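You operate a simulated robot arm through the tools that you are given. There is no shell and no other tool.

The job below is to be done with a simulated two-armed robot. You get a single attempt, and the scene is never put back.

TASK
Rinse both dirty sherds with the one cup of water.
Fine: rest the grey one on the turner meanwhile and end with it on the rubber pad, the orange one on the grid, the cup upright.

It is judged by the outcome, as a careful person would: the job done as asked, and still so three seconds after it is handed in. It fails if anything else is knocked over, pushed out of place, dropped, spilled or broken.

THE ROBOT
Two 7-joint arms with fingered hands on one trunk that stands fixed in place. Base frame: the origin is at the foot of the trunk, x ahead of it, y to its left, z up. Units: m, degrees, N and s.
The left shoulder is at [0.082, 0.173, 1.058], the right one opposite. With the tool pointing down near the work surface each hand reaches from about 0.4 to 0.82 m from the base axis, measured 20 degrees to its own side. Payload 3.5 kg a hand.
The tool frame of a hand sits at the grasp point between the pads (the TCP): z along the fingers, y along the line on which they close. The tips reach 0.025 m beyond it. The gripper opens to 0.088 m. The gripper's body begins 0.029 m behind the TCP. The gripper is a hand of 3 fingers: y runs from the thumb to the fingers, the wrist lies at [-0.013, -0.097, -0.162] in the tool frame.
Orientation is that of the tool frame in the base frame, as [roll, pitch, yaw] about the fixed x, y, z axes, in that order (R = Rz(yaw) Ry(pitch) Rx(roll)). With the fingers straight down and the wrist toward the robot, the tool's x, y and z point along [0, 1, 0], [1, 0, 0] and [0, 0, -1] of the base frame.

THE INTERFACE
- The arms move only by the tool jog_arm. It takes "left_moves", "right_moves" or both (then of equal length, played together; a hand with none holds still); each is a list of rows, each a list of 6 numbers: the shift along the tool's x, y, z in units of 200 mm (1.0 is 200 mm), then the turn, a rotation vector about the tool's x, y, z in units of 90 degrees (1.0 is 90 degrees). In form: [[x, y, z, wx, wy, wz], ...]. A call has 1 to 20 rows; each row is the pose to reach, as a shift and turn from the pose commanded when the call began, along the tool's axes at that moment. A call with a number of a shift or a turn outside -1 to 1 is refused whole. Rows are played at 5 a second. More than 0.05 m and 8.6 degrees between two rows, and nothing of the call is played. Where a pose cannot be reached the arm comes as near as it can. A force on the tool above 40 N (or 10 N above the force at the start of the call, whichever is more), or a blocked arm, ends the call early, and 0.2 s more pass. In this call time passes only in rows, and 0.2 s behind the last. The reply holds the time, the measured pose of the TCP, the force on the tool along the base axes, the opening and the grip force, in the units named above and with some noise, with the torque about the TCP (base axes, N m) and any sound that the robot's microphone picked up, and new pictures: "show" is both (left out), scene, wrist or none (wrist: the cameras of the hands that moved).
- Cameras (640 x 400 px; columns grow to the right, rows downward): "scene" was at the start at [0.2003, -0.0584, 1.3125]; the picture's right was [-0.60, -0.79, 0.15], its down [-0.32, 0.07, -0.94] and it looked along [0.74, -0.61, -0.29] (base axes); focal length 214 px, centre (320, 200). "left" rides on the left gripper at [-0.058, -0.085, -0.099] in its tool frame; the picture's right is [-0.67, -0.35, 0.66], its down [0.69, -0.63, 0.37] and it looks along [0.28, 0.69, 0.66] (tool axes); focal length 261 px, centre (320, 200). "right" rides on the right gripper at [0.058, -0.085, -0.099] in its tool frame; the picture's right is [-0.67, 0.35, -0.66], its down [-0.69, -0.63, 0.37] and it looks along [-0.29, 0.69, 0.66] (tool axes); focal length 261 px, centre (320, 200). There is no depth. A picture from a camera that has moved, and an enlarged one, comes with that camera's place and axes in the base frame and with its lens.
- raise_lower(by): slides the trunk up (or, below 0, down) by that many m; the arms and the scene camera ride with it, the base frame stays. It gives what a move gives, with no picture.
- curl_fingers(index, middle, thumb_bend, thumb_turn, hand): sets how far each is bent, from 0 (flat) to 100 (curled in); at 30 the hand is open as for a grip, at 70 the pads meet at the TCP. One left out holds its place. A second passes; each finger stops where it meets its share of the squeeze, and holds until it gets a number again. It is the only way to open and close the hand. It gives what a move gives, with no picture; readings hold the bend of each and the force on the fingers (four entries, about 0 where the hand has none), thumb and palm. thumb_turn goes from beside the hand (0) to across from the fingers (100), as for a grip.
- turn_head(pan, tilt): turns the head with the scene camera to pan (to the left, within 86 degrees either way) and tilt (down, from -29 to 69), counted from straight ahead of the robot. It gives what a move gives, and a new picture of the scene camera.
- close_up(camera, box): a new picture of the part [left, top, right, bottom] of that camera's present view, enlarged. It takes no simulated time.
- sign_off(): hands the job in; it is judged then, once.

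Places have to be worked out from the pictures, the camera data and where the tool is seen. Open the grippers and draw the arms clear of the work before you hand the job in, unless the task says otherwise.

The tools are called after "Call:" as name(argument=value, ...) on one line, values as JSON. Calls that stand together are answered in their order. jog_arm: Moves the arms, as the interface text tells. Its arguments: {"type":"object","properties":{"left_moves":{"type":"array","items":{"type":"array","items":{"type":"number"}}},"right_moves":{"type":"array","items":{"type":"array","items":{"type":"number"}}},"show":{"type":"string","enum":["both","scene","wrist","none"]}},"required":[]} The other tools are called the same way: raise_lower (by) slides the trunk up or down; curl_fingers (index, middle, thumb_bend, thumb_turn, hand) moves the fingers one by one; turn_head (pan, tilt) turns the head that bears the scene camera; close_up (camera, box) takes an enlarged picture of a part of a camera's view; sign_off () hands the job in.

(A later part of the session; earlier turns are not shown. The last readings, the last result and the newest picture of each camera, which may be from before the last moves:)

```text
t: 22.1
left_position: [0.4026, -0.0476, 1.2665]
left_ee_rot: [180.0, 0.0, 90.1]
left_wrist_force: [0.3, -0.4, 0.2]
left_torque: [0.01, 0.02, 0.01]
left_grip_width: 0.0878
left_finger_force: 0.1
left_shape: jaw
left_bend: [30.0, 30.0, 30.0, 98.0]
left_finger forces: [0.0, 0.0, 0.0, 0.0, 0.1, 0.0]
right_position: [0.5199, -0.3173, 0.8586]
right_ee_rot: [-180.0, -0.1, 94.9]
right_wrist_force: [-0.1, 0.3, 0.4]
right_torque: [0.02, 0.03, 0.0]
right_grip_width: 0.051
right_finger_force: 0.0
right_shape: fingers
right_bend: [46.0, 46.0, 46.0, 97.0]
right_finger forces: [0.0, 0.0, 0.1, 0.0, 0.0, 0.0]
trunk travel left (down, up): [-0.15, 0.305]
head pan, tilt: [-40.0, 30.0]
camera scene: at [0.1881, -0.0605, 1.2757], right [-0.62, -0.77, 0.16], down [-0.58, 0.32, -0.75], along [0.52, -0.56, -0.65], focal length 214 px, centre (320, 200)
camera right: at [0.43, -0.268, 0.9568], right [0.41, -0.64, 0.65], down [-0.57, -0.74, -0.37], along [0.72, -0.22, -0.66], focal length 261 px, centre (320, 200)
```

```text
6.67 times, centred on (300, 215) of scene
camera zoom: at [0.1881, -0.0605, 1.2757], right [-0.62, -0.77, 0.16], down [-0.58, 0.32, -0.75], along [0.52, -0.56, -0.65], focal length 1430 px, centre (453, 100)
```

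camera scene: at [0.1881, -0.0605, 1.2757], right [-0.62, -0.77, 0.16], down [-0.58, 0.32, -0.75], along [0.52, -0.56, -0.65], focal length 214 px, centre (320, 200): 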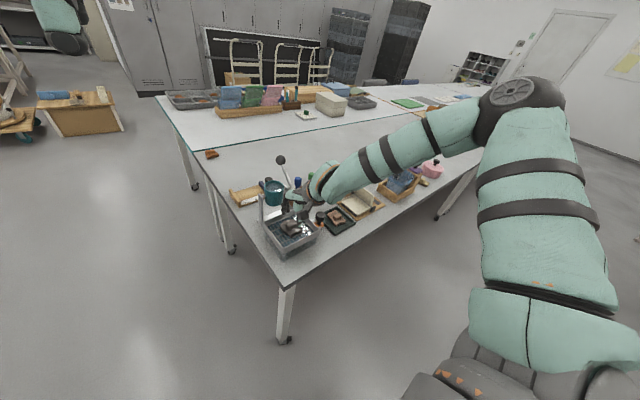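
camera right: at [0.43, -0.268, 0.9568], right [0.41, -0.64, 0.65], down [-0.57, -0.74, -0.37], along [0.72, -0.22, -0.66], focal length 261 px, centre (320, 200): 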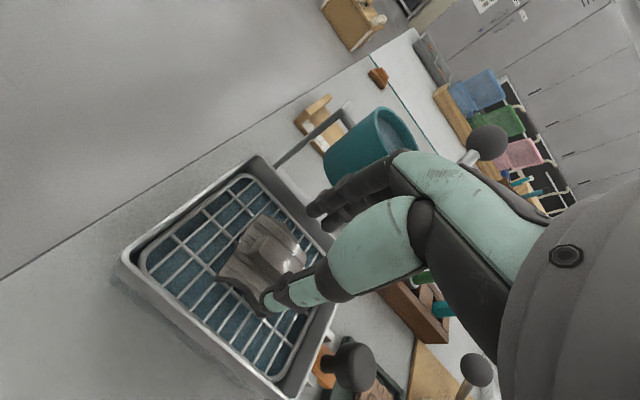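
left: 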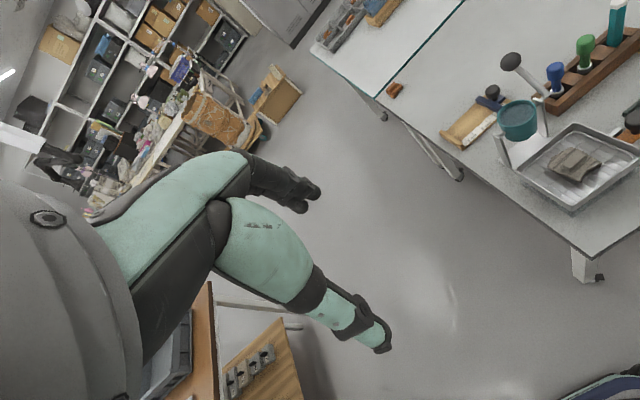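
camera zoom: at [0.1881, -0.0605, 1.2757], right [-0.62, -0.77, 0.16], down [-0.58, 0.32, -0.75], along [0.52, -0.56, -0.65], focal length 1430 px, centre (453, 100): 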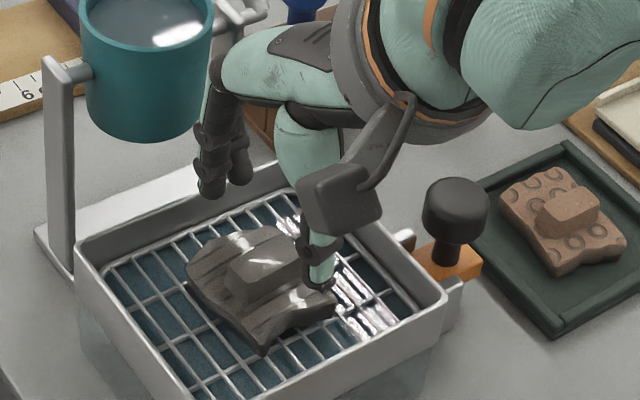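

Alignment is within a few mm. I descend further in two steps, watching the force.

Call:
jog_arm(right_moves=[[0, 0.008, 0.06, 0, 0, 0], [0, 0.008, 0.12, 0, 0, 0], [0, 0.008, 0.15, 0, 0, 0]], show="none")

Call:
close_up(camera="right", box=[210, 180, 350, 330])

Call:
close_up(camera="scene", box=[275, 185, 325, 245])

```text
t: 22.9
left_position: [0.4023, -0.0487, 1.2685]
left_ee_rot: [179.9, 0.0, 89.9]
left_wrist_force: [0.8, 0.7, 0.4]
left_torque: [-0.02, -0.01, -0.01]
left_grip_width: 0.0877
left_finger_force: 0.1
left_shape: jaw
left_bend: [30.0, 30.0, 30.0, 98.0]
left_finger forces: [0.0, 0.1, 0.0, 0.0, 0.1, 0.1]
right_position: [0.5204, -0.3182, 0.8289]
right_ee_rot: [179.9, 0.0, 95.0]
right_wrist_force: [-0.2, -0.3, 0.9]
right_torque: [0.04, -0.02, -0.02]
right_grip_width: 0.0511
right_finger_force: 0.4
right_shape: fingers
right_bend: [46.0, 46.0, 46.0, 97.0]
right_finger forces: [0.4, 0.0, 0.0, 0.1, 0.3, 0.1]
trunk travel left (down, up): [-0.15, 0.305]
head pan, tilt: [-40.0, 30.0]
```

```text
2.67 times, centred on (280, 255) of right
camera zoom: at [0.4303, -0.2676, 0.9278], right [0.41, -0.64, 0.66], down [-0.57, -0.74, -0.37], along [0.72, -0.22, -0.66], focal length 695 px, centre (427, 53)
```

zoom: 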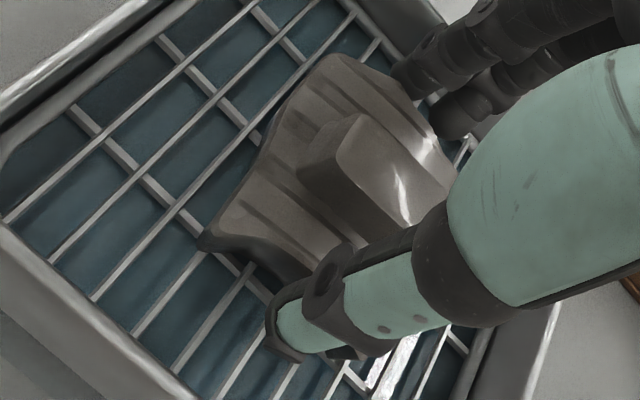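

```text
6.67 times, centred on (300, 215) of scene
camera zoom: at [0.1875, -0.0599, 1.2759], right [-0.62, -0.77, 0.16], down [-0.58, 0.32, -0.75], along [0.52, -0.56, -0.65], focal length 1430 px, centre (453, 100)
```

zoom: 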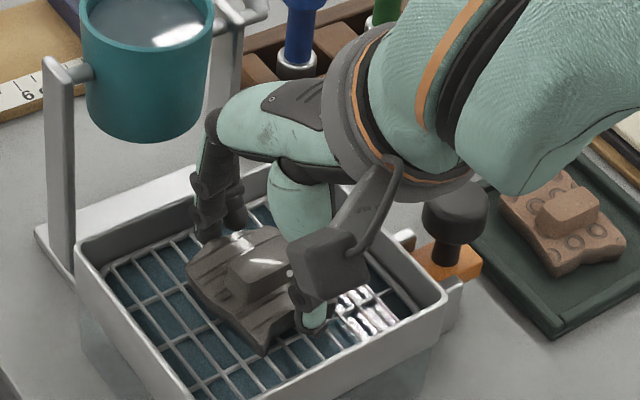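

Nearly no contact yet. I lower 3 mm more, twice, checking force each time.

Call:
jog_arm(right_moves=[[0, 0.005, 0.015, 0, 0, 0]], show="none")

Call:
jog_arm(right_moves=[[0, 0, 0.012, 0, 0, 0]], show="none")

Call:
close_up(camera="right", box=[210, 150, 370, 320])

```text
t: 23.3
left_position: [0.4019, -0.0467, 1.2669]
left_ee_rot: [180.0, -0.1, 90.1]
left_wrist_force: [0.1, -0.4, -0.1]
left_torque: [-0.03, -0.02, 0.01]
left_grip_width: 0.0878
left_finger_force: 0.1
left_shape: jaw
left_bend: [30.0, 30.0, 30.0, 98.0]
left_finger forces: [0.1, 0.0, 0.0, 0.1, 0.1, 0.0]
right_position: [0.5209, -0.3168, 0.825]
right_ee_rot: [180.0, 0.0, 95.1]
right_wrist_force: [0.0, 0.6, 0.8]
right_torque: [0.02, -0.01, 0.0]
right_grip_width: 0.0515
right_finger_force: 0.4
right_shape: fingers
right_bend: [46.0, 46.0, 45.0, 97.0]
right_finger forces: [0.2, 0.0, 0.0, 0.0, 0.6, 0.0]
trunk travel left (down, up): [-0.15, 0.305]
head pan, tilt: [-40.0, 30.0]
```

```text
t: 23.7
left_position: [0.4025, -0.0481, 1.2664]
left_ee_rot: [-179.9, 0.0, 89.9]
left_wrist_force: [-0.1, -0.2, -0.5]
left_torque: [-0.02, -0.01, -0.02]
left_grip_width: 0.0876
left_finger_force: 0.0
left_shape: jaw
left_bend: [30.0, 30.0, 30.0, 98.0]
left_finger forces: [0.1, 0.0, 0.0, 0.1, 0.0, 0.1]
right_position: [0.5216, -0.3177, 0.8238]
right_ee_rot: [179.9, 0.0, 94.9]
right_wrist_force: [-1.7, 0.4, 0.8]
right_torque: [0.0, 0.06, 0.0]
right_grip_width: 0.0513
right_finger_force: 0.6
right_shape: fingers
right_bend: [46.0, 46.0, 45.0, 97.0]
right_finger forces: [0.3, 0.1, 0.0, 0.1, 0.7, 0.1]
trunk travel left (down, up): [-0.15, 0.305]
head pan, tilt: [-40.0, 30.0]
```

```text
2.35 times, centred on (290, 235) of right
camera zoom: at [0.4311, -0.2674, 0.9222], right [0.41, -0.64, 0.66], down [-0.57, -0.74, -0.37], along [0.72, -0.22, -0.66], focal length 613 px, centre (391, 118)
```

zoom: 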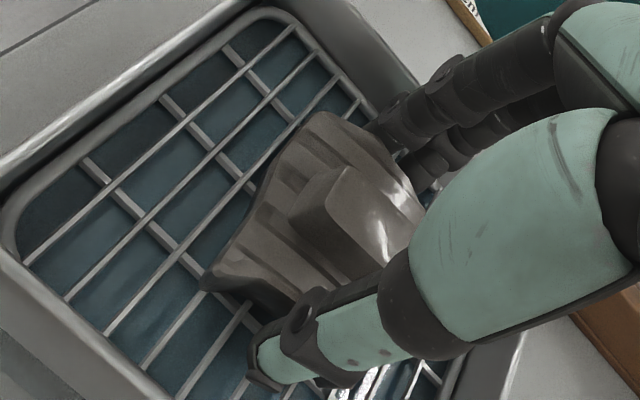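

The thumb is brushing the plate's front edge. Block runs from about z 0.795 to 0.811, so I rise 4 mm so the tips clear the plate, then close onto the block in stages.

Call:
jog_arm(right_moves=[[0, -0.008, -0.02, 0, 0, 0]], show="none")

Call:
curl_fingers(hand="right", index=58, middle=58, thumb_bend=58)

Call:
close_up(camera="right", box=[210, 150, 370, 320])

Call:
close_up(camera="scene", box=[275, 185, 325, 245])

```text
t: 24.1
left_position: [0.4018, -0.0473, 1.2678]
left_ee_rot: [-179.9, 0.1, 90.0]
left_wrist_force: [-0.6, -0.2, -0.8]
left_torque: [0.0, -0.03, 0.0]
left_grip_width: 0.0873
left_finger_force: 0.0
left_shape: jaw
left_bend: [30.0, 30.0, 30.0, 98.0]
left_finger forces: [0.1, 0.0, 0.0, 0.1, 0.0, 0.0]
right_position: [0.5195, -0.3177, 0.8259]
right_ee_rot: [-179.8, 0.1, 95.1]
right_wrist_force: [0.2, 0.2, -0.7]
right_torque: [0.01, -0.04, -0.01]
right_grip_width: 0.0513
right_finger_force: 0.4
right_shape: fingers
right_bend: [46.0, 46.0, 46.0, 97.0]
right_finger forces: [0.2, 0.1, 0.0, 0.0, 0.1, 0.0]
trunk travel left (down, up): [-0.15, 0.305]
head pan, tilt: [-40.0, 30.0]
```

```text
t: 25.1
left_position: [0.4005, -0.0481, 1.2686]
left_ee_rot: [180.0, 0.0, 90.0]
left_wrist_force: [0.3, -0.5, 0.4]
left_torque: [0.01, 0.01, -0.04]
left_grip_width: 0.0875
left_finger_force: 0.1
left_shape: jaw
left_bend: [30.0, 30.0, 30.0, 98.0]
left_finger forces: [0.1, 0.0, 0.0, 0.1, 0.1, 0.0]
right_position: [0.5191, -0.3176, 0.8278]
right_ee_rot: [-180.0, 0.0, 95.0]
right_wrist_force: [0.6, 0.0, 0.9]
right_torque: [-0.01, -0.02, -0.01]
right_grip_width: 0.0466
right_finger_force: 7.7
right_shape: fingers
right_bend: [49.0, 53.0, 47.0, 97.0]
right_finger forces: [4.6, 3.4, 0.0, 0.1, 7.5, 0.0]
trunk travel left (down, up): [-0.15, 0.305]
head pan, tilt: [-40.0, 30.0]
```

```text
2.35 times, centred on (290, 235) of right
camera zoom: at [0.4294, -0.2677, 0.9264], right [0.41, -0.64, 0.66], down [-0.57, -0.74, -0.37], along [0.72, -0.22, -0.66], focal length 613 px, centre (391, 118)
```

zoom: 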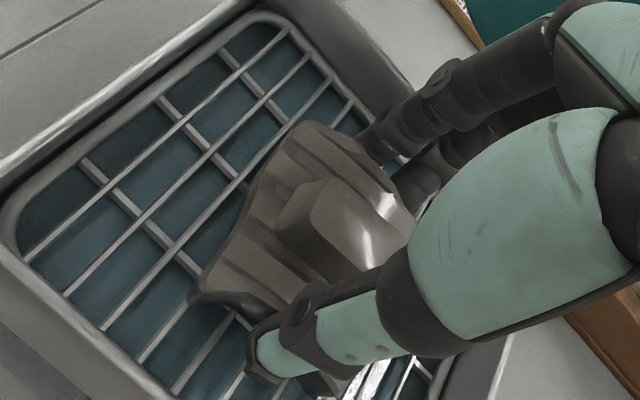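

```text
6.67 times, centred on (300, 215) of scene
camera zoom: at [0.1875, -0.0599, 1.2759], right [-0.62, -0.77, 0.16], down [-0.58, 0.32, -0.75], along [0.52, -0.56, -0.65], focal length 1430 px, centre (453, 100)
```

zoom: 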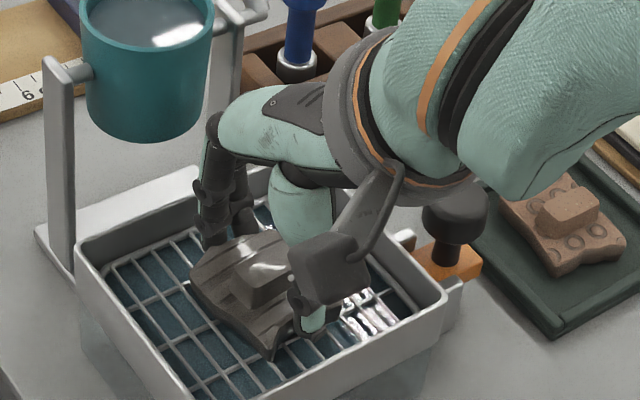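

The fingers closed on the plate's edges (gap 0.047), not the block, so the plate is higher than I thought. I reopen, rise 6 mm, and close again to catch the block.

Call:
curl_fingers(hand="right", index=45, middle=45, thumb_bend=45)

Call:
jog_arm(right_moves=[[0, 0, -0.03, 0, 0, 0]], show="none")

Call:
curl_fingers(hand="right", index=54, middle=54, thumb_bend=54)

Call:
close_up(camera="right", box=[210, 150, 370, 320])

```text
t: 26.1
left_position: [0.4011, -0.0483, 1.2677]
left_ee_rot: [180.0, -0.1, 89.9]
left_wrist_force: [-0.6, -0.6, 0.2]
left_torque: [0.0, 0.0, 0.01]
left_grip_width: 0.0874
left_finger_force: 0.0
left_shape: jaw
left_bend: [30.0, 30.0, 30.0, 98.0]
left_finger forces: [0.0, 0.1, 0.1, 0.1, 0.0, 0.0]
right_position: [0.5191, -0.3173, 0.8273]
right_ee_rot: [180.0, 0.0, 95.2]
right_wrist_force: [-0.1, -0.2, 0.2]
right_torque: [0.03, -0.01, -0.02]
right_grip_width: 0.0525
right_finger_force: 0.5
right_shape: fingers
right_bend: [45.0, 45.0, 45.0, 97.0]
right_finger forces: [0.1, 0.0, 0.1, 0.0, 0.1, 0.0]
trunk travel left (down, up): [-0.15, 0.305]
head pan, tilt: [-40.0, 30.0]
```

```text
t: 26.5
left_position: [0.4015, -0.0483, 1.2684]
left_ee_rot: [180.0, 0.0, 90.0]
left_wrist_force: [0.3, -0.4, -0.1]
left_torque: [-0.02, -0.02, 0.02]
left_grip_width: 0.0876
left_finger_force: 0.0
left_shape: jaw
left_bend: [30.0, 30.0, 30.0, 98.0]
left_finger forces: [0.0, 0.0, 0.0, 0.1, 0.0, 0.0]
right_position: [0.5192, -0.3186, 0.8333]
right_ee_rot: [-180.0, 0.0, 94.9]
right_wrist_force: [0.3, 0.0, 0.7]
right_torque: [0.0, 0.0, 0.01]
right_grip_width: 0.0528
right_finger_force: 0.1
right_shape: fingers
right_bend: [45.0, 45.0, 45.0, 97.0]
right_finger forces: [0.1, 0.0, 0.1, 0.0, 0.0, 0.0]
trunk travel left (down, up): [-0.15, 0.305]
head pan, tilt: [-40.0, 30.0]
```

```text
t: 27.5
left_position: [0.4008, -0.0469, 1.2683]
left_ee_rot: [-179.9, 0.0, 90.0]
left_wrist_force: [1.0, -0.2, -0.2]
left_torque: [-0.02, -0.02, 0.02]
left_grip_width: 0.0875
left_finger_force: 0.0
left_shape: jaw
left_bend: [30.0, 30.0, 30.0, 98.0]
left_finger forces: [0.0, 0.0, 0.1, 0.1, 0.0, 0.0]
right_position: [0.5191, -0.3184, 0.8332]
right_ee_rot: [180.0, 0.0, 95.2]
right_wrist_force: [1.2, -1.0, 3.8]
right_torque: [0.01, -0.01, 0.04]
right_grip_width: 0.0388
right_finger_force: 2.0
right_shape: fingers
right_bend: [51.0, 54.0, 52.0, 97.0]
right_finger forces: [2.2, 0.4, 0.2, 0.1, 2.0, 0.0]
trunk travel left (down, up): [-0.15, 0.305]
head pan, tilt: [-40.0, 30.0]
```

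```text
2.35 times, centred on (290, 235) of right
camera zoom: at [0.4297, -0.268, 0.9322], right [0.41, -0.64, 0.66], down [-0.57, -0.74, -0.37], along [0.72, -0.22, -0.66], focal length 613 px, centre (391, 118)
```

zoom: 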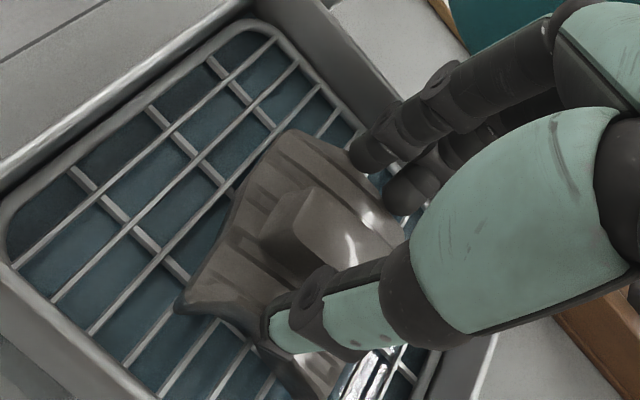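

The tips are now over the plate, pressing lightly on its top (+3.8 N up). I rise 3 mm and keep closing toward the block.

Call:
jog_arm(right_moves=[[0, 0, -0.017, 0, 0, 0]], show="none")

Call:
curl_fingers(hand="right", index=60, middle=60, thumb_bend=60)

Call:
close_up(camera="right", box=[210, 150, 370, 320])

Call:
close_up(camera="scene", box=[275, 185, 325, 245])

```text
t: 27.9
left_position: [0.4017, -0.0473, 1.2684]
left_ee_rot: [-180.0, 0.0, 90.1]
left_wrist_force: [0.5, 0.5, 0.9]
left_torque: [-0.01, 0.01, 0.0]
left_grip_width: 0.0876
left_finger_force: 0.0
left_shape: jaw
left_bend: [30.0, 30.0, 30.0, 98.0]
left_finger forces: [0.0, 0.0, 0.0, 0.0, 0.0, 0.0]
right_position: [0.5186, -0.318, 0.8363]
right_ee_rot: [-179.9, 0.1, 95.1]
right_wrist_force: [-0.9, -1.1, -0.3]
right_torque: [-0.03, 0.0, 0.0]
right_grip_width: 0.0335
right_finger_force: 0.0
right_shape: fingers
right_bend: [54.0, 54.0, 54.0, 97.0]
right_finger forces: [0.0, 0.0, 0.0, 0.1, 0.1, 0.0]
trunk travel left (down, up): [-0.15, 0.305]
head pan, tilt: [-40.0, 30.0]
```

```text
t: 28.9
left_position: [0.4019, -0.0477, 1.2676]
left_ee_rot: [180.0, 0.0, 90.1]
left_wrist_force: [0.6, -0.5, 0.5]
left_torque: [0.01, 0.0, -0.01]
left_grip_width: 0.0875
left_finger_force: 0.0
left_shape: jaw
left_bend: [30.0, 30.0, 30.0, 98.0]
left_finger forces: [0.0, 0.0, 0.1, 0.0, 0.0, 0.0]
right_position: [0.5187, -0.318, 0.8361]
right_ee_rot: [180.0, 0.0, 95.1]
right_wrist_force: [-0.7, 0.0, 0.5]
right_torque: [0.02, 0.0, 0.0]
right_grip_width: 0.0203
right_finger_force: 0.1
right_shape: fingers
right_bend: [60.0, 60.0, 60.0, 97.0]
right_finger forces: [0.0, 0.0, 0.1, 0.0, 0.0, 0.0]
trunk travel left (down, up): [-0.15, 0.305]
head pan, tilt: [-40.0, 30.0]
```

```text
2.35 times, centred on (290, 235) of right
camera zoom: at [0.4293, -0.2678, 0.9352], right [0.41, -0.64, 0.66], down [-0.57, -0.74, -0.37], along [0.72, -0.22, -0.66], focal length 613 px, centre (391, 118)
```

zoom: 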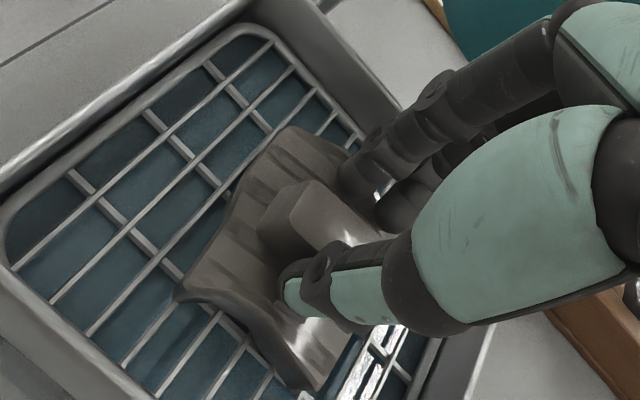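

```text
6.67 times, centred on (300, 215) of scene
camera zoom: at [0.1876, -0.06, 1.2759], right [-0.62, -0.77, 0.16], down [-0.58, 0.32, -0.75], along [0.52, -0.56, -0.65], focal length 1430 px, centre (453, 100)
```

zoom: 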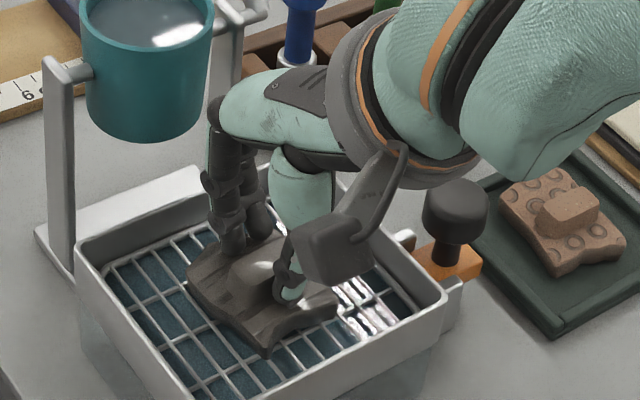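

The fingers now straddle the block itself (gap 0.020, no contact). I close to grip it.

Call:
curl_fingers(hand="right", index=72, middle=72, thumb_bend=72)

Call:
close_up(camera="right", box=[210, 150, 370, 320])

Call:
close_up(camera="scene", box=[275, 185, 325, 245])

```text
t: 29.9
left_position: [0.4022, -0.0488, 1.2677]
left_ee_rot: [-179.9, 0.0, 90.1]
left_wrist_force: [-0.3, -0.4, 0.1]
left_torque: [-0.05, -0.02, 0.02]
left_grip_width: 0.0875
left_finger_force: 0.0
left_shape: jaw
left_bend: [30.0, 30.0, 30.0, 98.0]
left_finger forces: [0.1, 0.0, 0.0, 0.0, 0.0, 0.0]
right_position: [0.5181, -0.3177, 0.8368]
right_ee_rot: [180.0, -0.1, 95.2]
right_wrist_force: [-0.1, -0.5, 0.4]
right_torque: [0.01, 0.06, -0.04]
right_grip_width: 0.0099
right_finger_force: 8.1
right_shape: fingers
right_bend: [71.0, 71.0, 64.0, 96.0]
right_finger forces: [5.7, 2.8, 0.0, 0.0, 8.3, 0.1]
trunk travel left (down, up): [-0.15, 0.305]
head pan, tilt: [-40.0, 30.0]
```

```text
2.35 times, centred on (290, 235) of right
camera zoom: at [0.4293, -0.2678, 0.9352], right [0.41, -0.64, 0.66], down [-0.57, -0.74, -0.37], along [0.72, -0.22, -0.66], focal length 613 px, centre (391, 118)
```

zoom: 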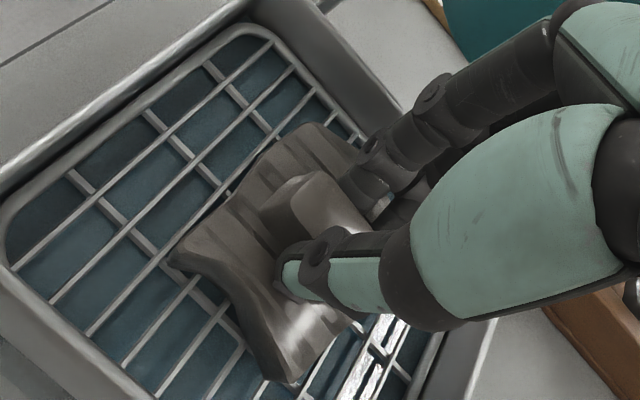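

```text
6.67 times, centred on (300, 215) of scene
camera zoom: at [0.1875, -0.06, 1.2759], right [-0.62, -0.77, 0.16], down [-0.58, 0.32, -0.75], along [0.52, -0.56, -0.65], focal length 1430 px, centre (453, 100)
```

zoom: 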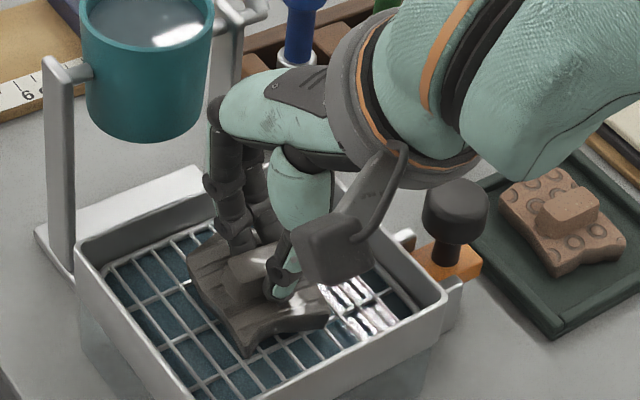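

The grip holds the block at ~8 N. I lift 20 mm slowly and check that the sherd comes with it level.

Call:
jog_arm(right_moves=[[0, 0, -0.03, 0, 0, 0], [0, 0, -0.07, 0, 0, 0], [0, 0, -0.12, 0, 0, 0]], show="none")

Call:
close_up(camera="scene", box=[270, 175, 330, 245])

Call:
close_up(camera="right", box=[180, 130, 400, 350])

```text
t: 30.7
left_position: [0.4014, -0.0481, 1.268]
left_ee_rot: [-180.0, 0.0, 89.9]
left_wrist_force: [-0.4, -0.2, 0.0]
left_torque: [-0.02, 0.0, 0.0]
left_grip_width: 0.0876
left_finger_force: 0.1
left_shape: jaw
left_bend: [30.0, 30.0, 30.0, 98.0]
left_finger forces: [0.1, 0.0, 0.0, 0.0, 0.1, 0.1]
right_position: [0.5186, -0.3196, 0.8606]
right_ee_rot: [-180.0, 0.0, 95.1]
right_wrist_force: [0.0, 0.6, -0.5]
right_torque: [0.02, 0.0, 0.0]
right_grip_width: 0.01
right_finger_force: 8.9
right_shape: fingers
right_bend: [71.0, 71.0, 64.0, 96.0]
right_finger forces: [5.6, 2.7, 0.1, 0.0, 8.4, 0.0]
trunk travel left (down, up): [-0.15, 0.305]
head pan, tilt: [-40.0, 30.0]
```

```text
5.71 times, centred on (300, 210) of scene
camera zoom: at [0.1874, -0.0599, 1.2759], right [-0.62, -0.77, 0.16], down [-0.58, 0.32, -0.75], along [0.52, -0.56, -0.65], focal length 1226 px, centre (434, 143)
```

zoom: 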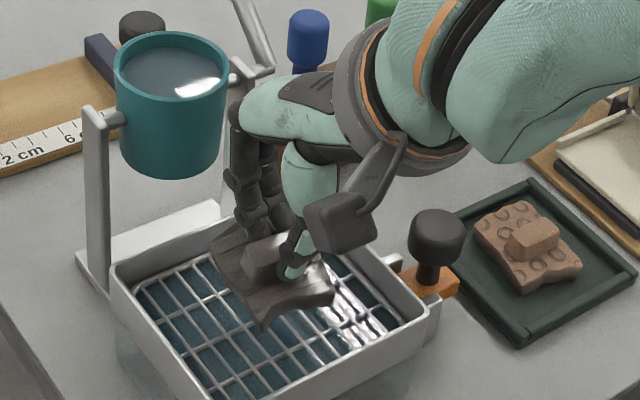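

```text
1.82 times, centred on (290, 240) of right
camera zoom: at [0.4293, -0.269, 0.9592], right [0.41, -0.64, 0.66], down [-0.57, -0.74, -0.36], along [0.72, -0.22, -0.66], focal length 474 px, centre (374, 127)
```

zoom: 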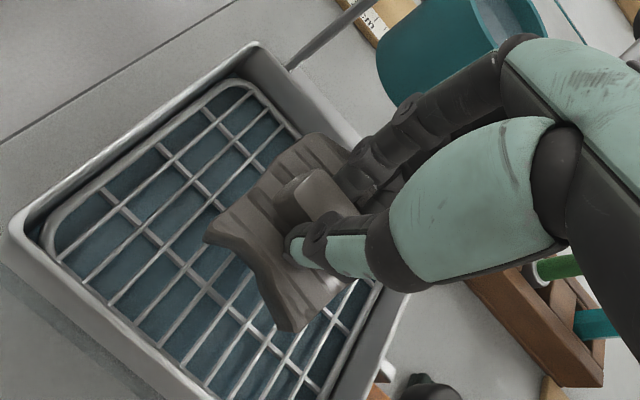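

The sherd is held securely. I raise it well clear and carry it sideways toward the turner, stopping short to look.

Call:
jog_arm(right_moves=[[0, 0, -0.15, 0, 0, 0], [0, 0, -0.3, 0, 0, 0], [-0.1, -0.009, -0.35, 0, 0, 0], [-0.26, -0.023, -0.35, 0, 0, 0], [-0.42, -0.037, -0.35, 0, 0, 0], [-0.58, -0.05, -0.35, 0, 0, 0], [-0.74, -0.065, -0.35, 0, 0, 0], [-0.897, -0.0785, -0.35, 0, 0, 0]], show="both")

Call:
close_up(camera="scene", box=[280, 130, 420, 240])

```text
t: 32.5
left_position: [0.4025, -0.0489, 1.2681]
left_ee_rot: [179.9, 0.0, 90.0]
left_wrist_force: [-0.2, -0.1, -0.6]
left_torque: [0.03, 0.03, 0.01]
left_grip_width: 0.0875
left_finger_force: 0.2
left_shape: jaw
left_bend: [30.0, 30.0, 30.0, 98.0]
left_finger forces: [0.0, 0.0, 0.1, 0.1, 0.1, 0.0]
right_position: [0.5197, -0.4979, 0.9312]
right_ee_rot: [-179.9, 0.0, 95.1]
right_wrist_force: [0.0, 0.0, -0.9]
right_torque: [-0.03, 0.0, 0.05]
right_grip_width: 0.01
right_finger_force: 8.2
right_shape: fingers
right_bend: [71.0, 71.0, 64.0, 96.0]
right_finger forces: [5.3, 2.7, 0.0, 0.1, 8.2, 0.0]
trunk travel left (down, up): [-0.15, 0.305]
head pan, tilt: [-40.0, 30.0]
camera scene: at [0.1877, -0.0605, 1.2758], right [-0.62, -0.77, 0.16], down [-0.58, 0.32, -0.75], along [0.52, -0.56, -0.65], focal length 214 px, centre (320, 200)
camera right: at [0.43, -0.4475, 1.0295], right [0.41, -0.64, 0.65], down [-0.57, -0.74, -0.37], along [0.72, -0.22, -0.66], focal length 261 px, centre (320, 200)
```

scene: 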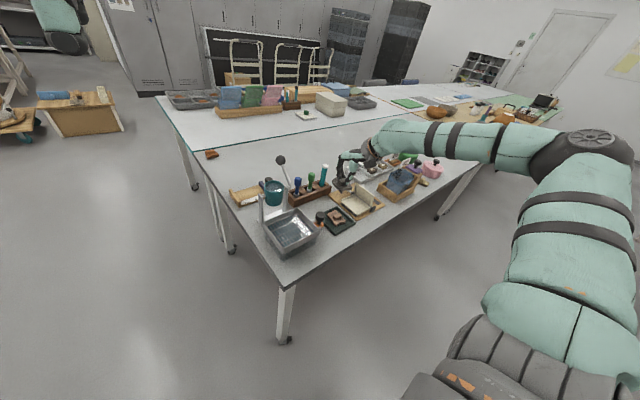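
right: 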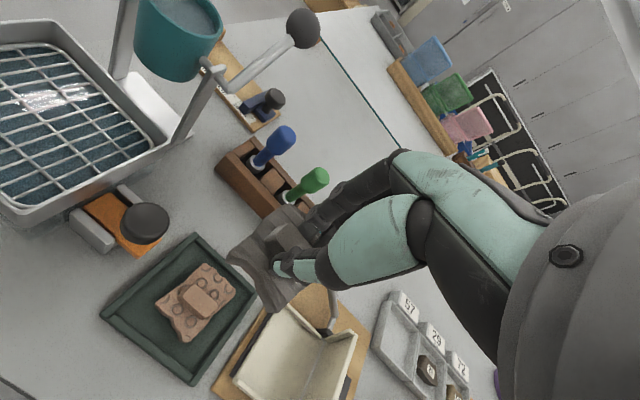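

```text
3.64 times, centred on (350, 185) of scene
camera zoom: at [0.1877, -0.0605, 1.2758], right [-0.62, -0.77, 0.16], down [-0.58, 0.32, -0.75], along [0.52, -0.56, -0.65], focal length 780 px, centre (211, 254)
```

zoom: 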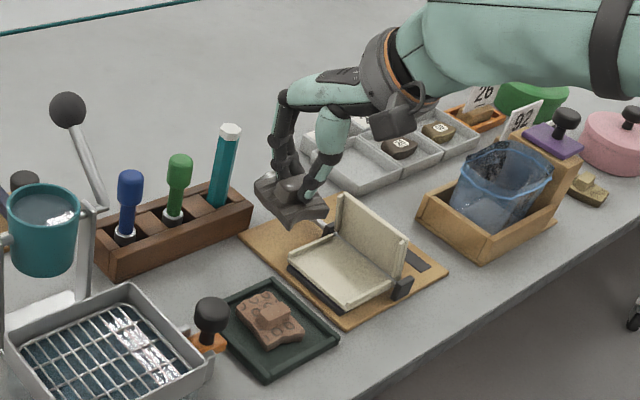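

I zoom the wrist view on the turner to fix the leaf's place before placing.

Call:
close_up(camera="right", box=[200, 250, 400, 400])

Call:
close_up(camera="scene", box=[325, 175, 395, 225])

Call:
close_up(camera="right", box=[215, 180, 345, 320])

```text
2.67 times, centred on (300, 325) of right
camera zoom: at [0.43, -0.4475, 1.0295], right [0.41, -0.64, 0.65], down [-0.57, -0.74, -0.37], along [0.72, -0.22, -0.66], focal length 695 px, centre (373, -133)
```

zoom: 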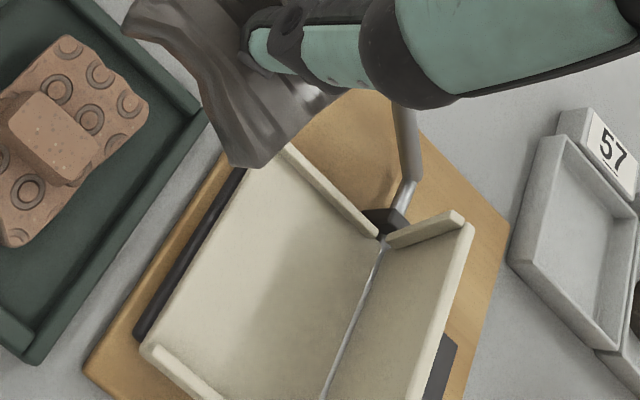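

```text
8.00 times, centred on (360, 200) of scene
camera zoom: at [0.1877, -0.0605, 1.2758], right [-0.62, -0.77, 0.16], down [-0.58, 0.32, -0.75], along [0.52, -0.56, -0.65], focal length 1716 px, centre (0, 200)
```

zoom: 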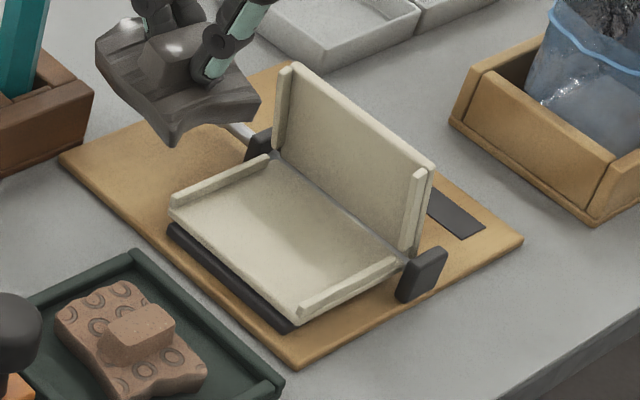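

```text
2.86 times, centred on (280, 250) of right
camera zoom: at [0.43, -0.4475, 1.0295], right [0.41, -0.64, 0.65], down [-0.57, -0.74, -0.37], along [0.72, -0.22, -0.66], focal length 745 px, centre (434, 57)
```

zoom: 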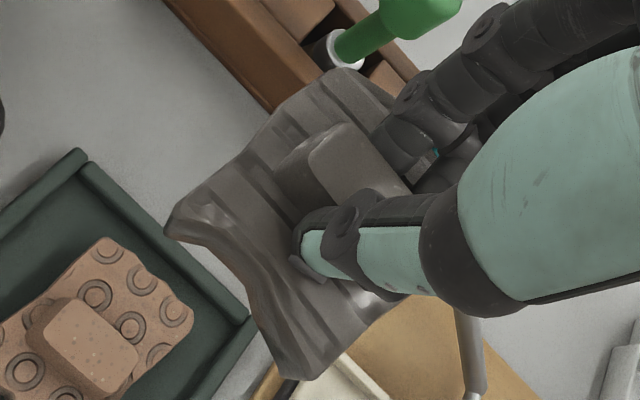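

Leaf: inner x ≈ 0.481–0.554, y from -0.575 (front) to -0.645 (hinge), surface z ≈ 0.76. The sherd hangs centred about (−5, +4) mm from the TCP, so I aim TCP (0.5225, -0.6085) and come down to a hover first.

Call:
jog_arm(right_moves=[[-0.14, -0.009, 0, 0, 0, 0], [-0.28, -0.017, 0, 0, 0, 0], [-0.42, -0.026, 0, 0, 0, 0], [-0.552, -0.034, 0, 0, 0, 0], [-0.552, -0.034, 0.14, 0, 0, 0], [-0.552, -0.034, 0.27, 0, 0, 0], [-0.552, -0.034, 0.36, 0, 0, 0]], show="both")

Call:
close_up(camera="scene", box=[310, 150, 410, 235])

Call:
close_up(camera="right", box=[190, 150, 390, 340])

```text
t: 34.1
left_position: [0.4013, -0.0478, 1.2672]
left_ee_rot: [180.0, -0.1, 90.0]
left_wrist_force: [0.6, 0.2, 0.2]
left_torque: [0.01, 0.03, 0.0]
left_grip_width: 0.0876
left_finger_force: 0.1
left_shape: jaw
left_bend: [30.0, 30.0, 30.0, 98.0]
left_finger forces: [0.0, 0.0, 0.0, 0.0, 0.1, 0.0]
right_position: [0.5113, -0.5953, 0.8681]
right_ee_rot: [-179.9, 0.1, 95.1]
right_wrist_force: [0.1, -0.3, -0.4]
right_torque: [0.0, -0.01, 0.02]
right_grip_width: 0.0101
right_finger_force: 7.8
right_shape: fingers
right_bend: [71.0, 71.0, 64.0, 96.0]
right_finger forces: [5.4, 2.7, 0.0, 0.0, 8.2, 0.0]
right hand out of reach, approached as far as the arm can: row 6, 7
trunk travel left (down, up): [-0.15, 0.305]
head pan, tilt: [-40.0, 30.0]
camera scene: at [0.1875, -0.0602, 1.2759], right [-0.62, -0.77, 0.16], down [-0.58, 0.32, -0.75], along [0.52, -0.56, -0.65], focal length 214 px, centre (320, 200)
camera right: at [0.4215, -0.545, 0.9668], right [0.41, -0.64, 0.66], down [-0.57, -0.74, -0.36], along [0.72, -0.23, -0.66], focal length 261 px, centre (320, 200)
```

scene: 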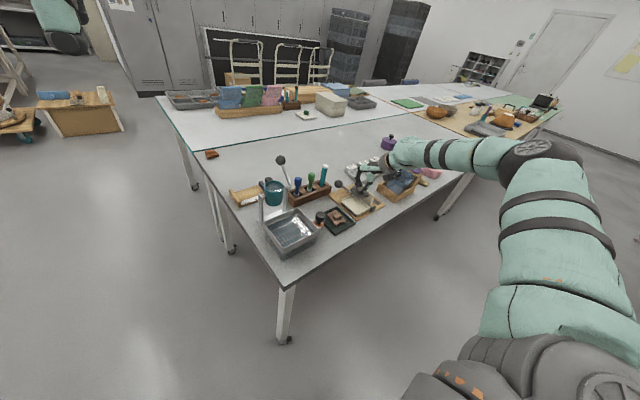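
right: 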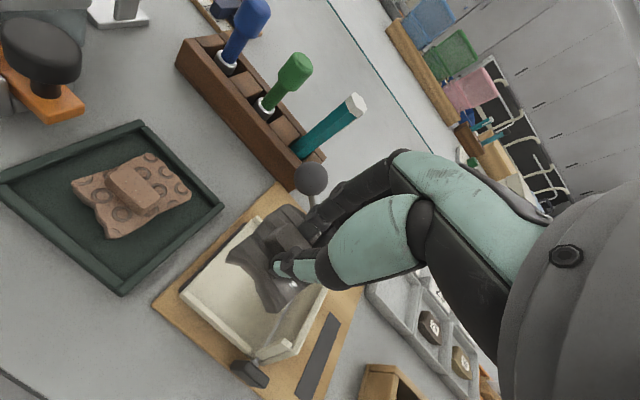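

```text
4.71 times, centred on (360, 192) of scene
camera zoom: at [0.1875, -0.0602, 1.2759], right [-0.62, -0.77, 0.16], down [-0.58, 0.32, -0.75], along [0.52, -0.56, -0.65], focal length 1009 px, centre (132, 235)
```

zoom: 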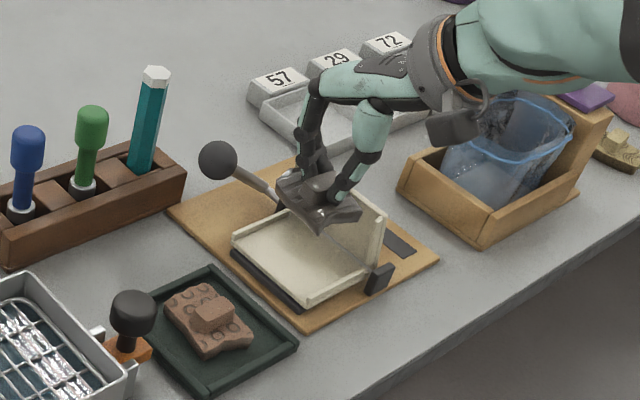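

```text
2.11 times, centred on (290, 245) of right
camera zoom: at [0.4215, -0.545, 0.9668], right [0.41, -0.64, 0.66], down [-0.57, -0.74, -0.36], along [0.72, -0.23, -0.66], focal length 549 px, centre (383, 105)
```

zoom: 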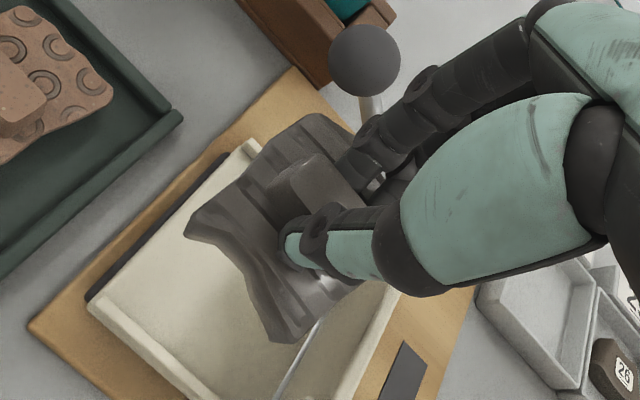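

The arm can't reach the leaf centre with the wrist behind the hand. Turning the hand about -81° (wrist to the left) brings the wrist nearer the shoulder and aligns the sherd across the leaf; I lift and rotate in the air.

Call:
jog_arm(right_moves=[[0, 0, -0.15, 0, 0, 0], [0, 0, -0.3, 0, 0, 0.05], [0, 0, -0.35, 0, 0, 0.13], [0, 0, -0.35, 0, 0, 0.21], [0, 0, -0.35, 0, 0, 0.29], [0, 0, -0.35, 0, 0, 0.37], [0, 0, -0.35, 0, 0, 0.45], [0, 0, -0.35, 0, 0, 0.53], [0, 0, -0.35, 0, 0, 0.61], [0, 0, -0.35, 0, 0, 0.69], [0, 0, -0.35, 0, 0, 0.77], [0, 0, -0.35, 0, 0, 0.85], [0, 0, -0.35, 0, 0, 0.9]], show="both")

Call:
close_up(camera="right", box=[190, 150, 390, 340])

Call:
close_up(camera="scene", box=[310, 130, 430, 235])

```text
t: 36.9
left_position: [0.4014, -0.0479, 1.2678]
left_ee_rot: [-180.0, -0.1, 90.1]
left_wrist_force: [-0.1, -0.1, -0.3]
left_torque: [-0.01, 0.02, -0.01]
left_grip_width: 0.0873
left_finger_force: 0.1
left_shape: jaw
left_bend: [30.0, 30.0, 30.0, 98.0]
left_finger forces: [0.0, 0.1, 0.1, 0.0, 0.0, 0.0]
right_position: [0.5133, -0.5955, 0.9371]
right_ee_rot: [-180.0, 0.0, 14.0]
right_wrist_force: [0.1, 0.7, -0.6]
right_torque: [0.0, 0.02, -0.01]
right_grip_width: 0.01
right_finger_force: 7.9
right_shape: fingers
right_bend: [71.0, 71.0, 64.0, 96.0]
right_finger forces: [5.4, 2.7, 0.0, 0.0, 8.1, 0.1]
trunk travel left (down, up): [-0.15, 0.305]
head pan, tilt: [-40.0, 30.0]
camera scene: at [0.1879, -0.06, 1.2758], right [-0.62, -0.77, 0.16], down [-0.58, 0.32, -0.75], along [0.52, -0.56, -0.65], focal length 214 px, centre (320, 200)
camera right: at [0.5483, -0.4996, 1.0371], right [-0.57, -0.5, 0.66], down [-0.82, 0.45, -0.37], along [-0.11, -0.74, -0.66], focal length 261 px, centre (320, 200)
```

scene: 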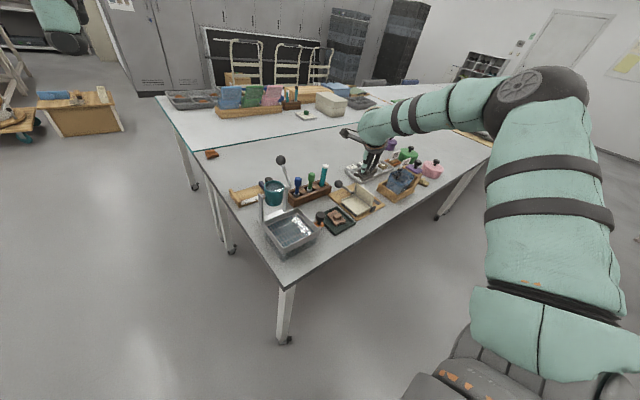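
right: 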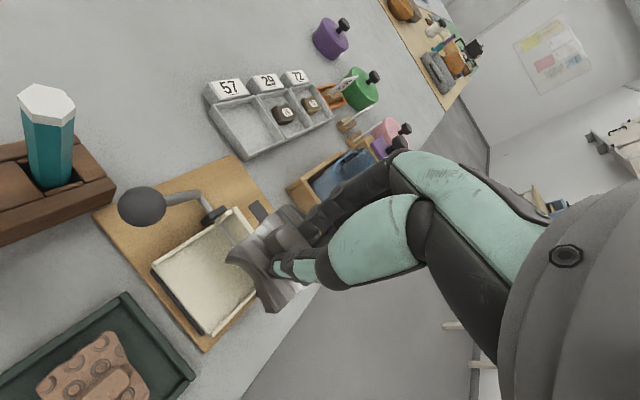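

```text
2.11 times, centred on (290, 245) of right
camera zoom: at [0.5483, -0.4996, 1.0371], right [-0.57, -0.5, 0.66], down [-0.82, 0.45, -0.37], along [-0.11, -0.74, -0.66], focal length 549 px, centre (383, 105)
```

zoom: 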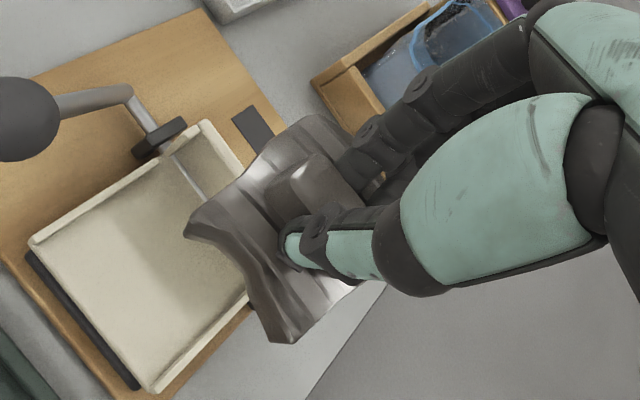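

```text
3.81 times, centred on (370, 182) of scene
camera zoom: at [0.1879, -0.06, 1.2758], right [-0.62, -0.77, 0.16], down [-0.58, 0.32, -0.75], along [0.52, -0.56, -0.65], focal length 817 px, centre (130, 267)
```

zoom: 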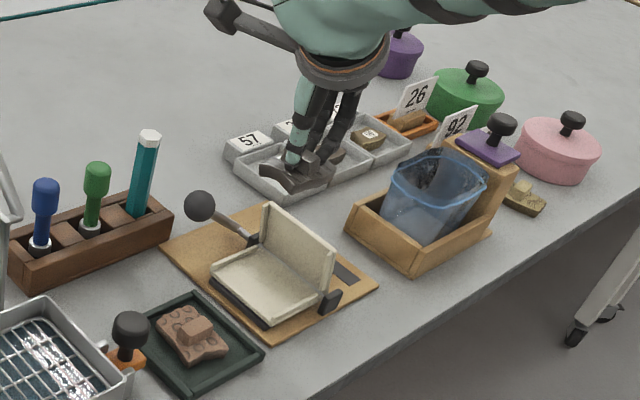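

The hand turned fine and the sherd is now aligned across the leaf. Leaf front edge y≈-0.571, x 0.479–0.56, upright at y≈-0.645; I aim TCP (0.512, -0.604) so the fingers clear the upright leaf, descending to a hover.

Call:
jog_arm(right_moves=[[-0.008, 0.02, 0.12, 0, 0, 0], [-0.0166, 0.0397, 0.24, 0, 0, 0], [-0.0166, 0.0397, 0.36, 0, 0, 0], [-0.0166, 0.0397, 0.435, 0, 0, 0]], show="wrist")

Call:
close_up(camera="right", box=[130, 150, 370, 350])

Call:
close_up(camera="scene", box=[320, 150, 400, 225])

```text
t: 37.9
left_position: [0.4019, -0.0463, 1.2687]
left_ee_rot: [-180.0, 0.1, 90.0]
left_wrist_force: [0.1, 0.2, 0.3]
left_torque: [0.0, -0.01, -0.01]
left_grip_width: 0.0876
left_finger_force: 0.2
left_shape: jaw
left_bend: [30.0, 30.0, 30.0, 98.0]
left_finger forces: [0.1, 0.0, 0.0, 0.0, 0.0, 0.0]
right_position: [0.5113, -0.6042, 0.8509]
right_ee_rot: [-179.9, 0.0, 13.9]
right_wrist_force: [0.5, 0.0, 0.6]
right_torque: [0.01, 0.0, -0.05]
right_grip_width: 0.0
right_finger_force: 0.0
right_shape: fingers
right_bend: [72.0, 72.0, 71.0, 97.0]
right_finger forces: [0.1, 0.0, 0.0, 0.0, 0.0, 0.0]
trunk travel left (down, up): [-0.15, 0.305]
head pan, tilt: [-40.0, 30.0]
camera right: at [0.5463, -0.5089, 0.9496], right [-0.57, -0.5, 0.66], down [-0.82, 0.44, -0.37], along [-0.11, -0.74, -0.66], focal length 261 px, centre (320, 200)
```

right: 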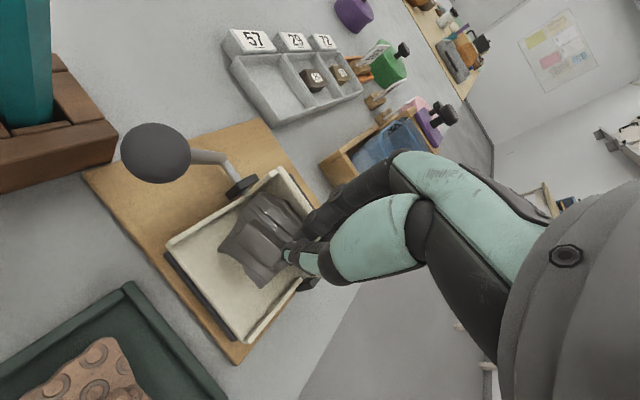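

```text
2.00 times, centred on (250, 250) of right
camera zoom: at [0.5463, -0.5089, 0.9496], right [-0.57, -0.5, 0.66], down [-0.82, 0.44, -0.37], along [-0.11, -0.74, -0.66], focal length 521 px, centre (460, 100)
```

zoom: 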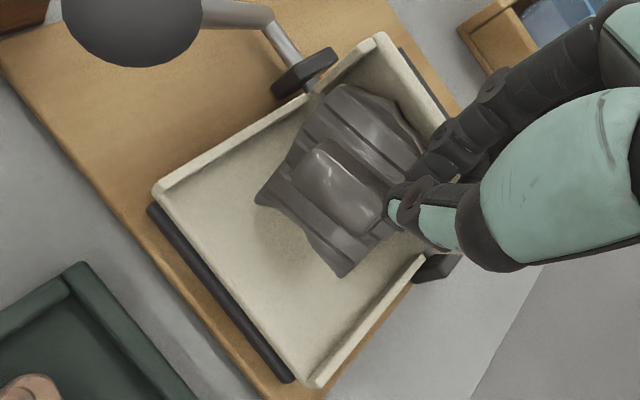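

```text
5.33 times, centred on (360, 188) of scene
camera zoom: at [0.1874, -0.0594, 1.2759], right [-0.62, -0.77, 0.16], down [-0.58, 0.32, -0.75], along [0.52, -0.56, -0.65], focal length 1144 px, centre (107, 267)
```

zoom: 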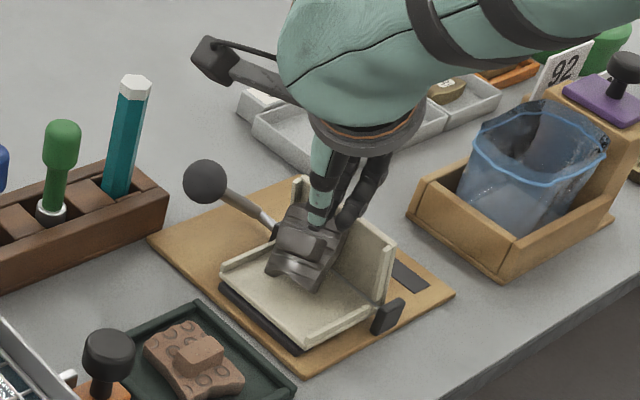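

The grip reading is zero: the sherd has slipped out of the fingers onto the leaf during the descent. I check how it lies before moving the hand.

Call:
close_up(camera="right", box=[190, 160, 320, 290])

Call:
close_up(camera="scene", box=[340, 175, 385, 215])

```text
3.08 times, centred on (255, 225) of right
camera zoom: at [0.5463, -0.5089, 0.9496], right [-0.57, -0.5, 0.66], down [-0.82, 0.44, -0.37], along [-0.11, -0.74, -0.66], focal length 802 px, centre (520, 123)
```

zoom: 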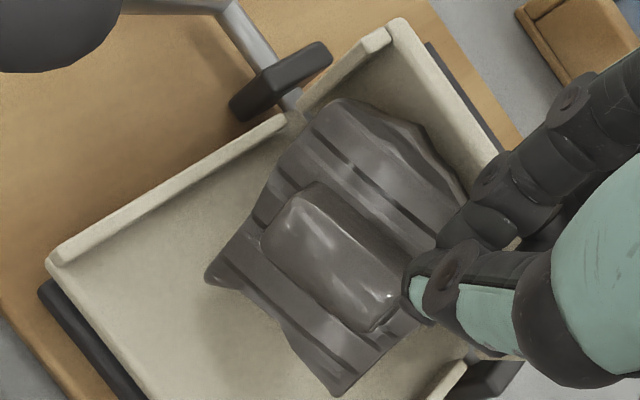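

```text
10.00 times, centred on (362, 195) of scene
camera zoom: at [0.1874, -0.0594, 1.2759], right [-0.62, -0.77, 0.16], down [-0.58, 0.32, -0.75], along [0.52, -0.56, -0.65], focal length 2145 px, centre (-105, 250)
```

zoom: 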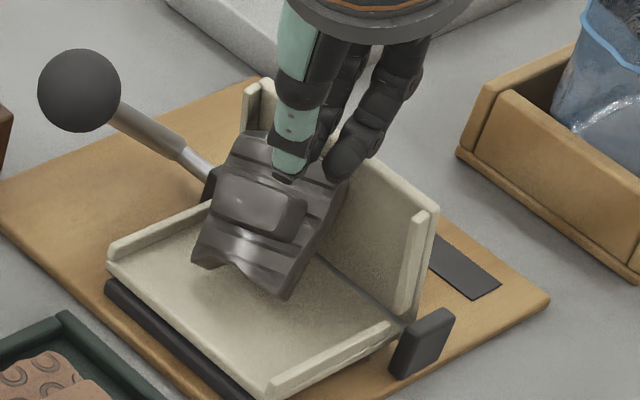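

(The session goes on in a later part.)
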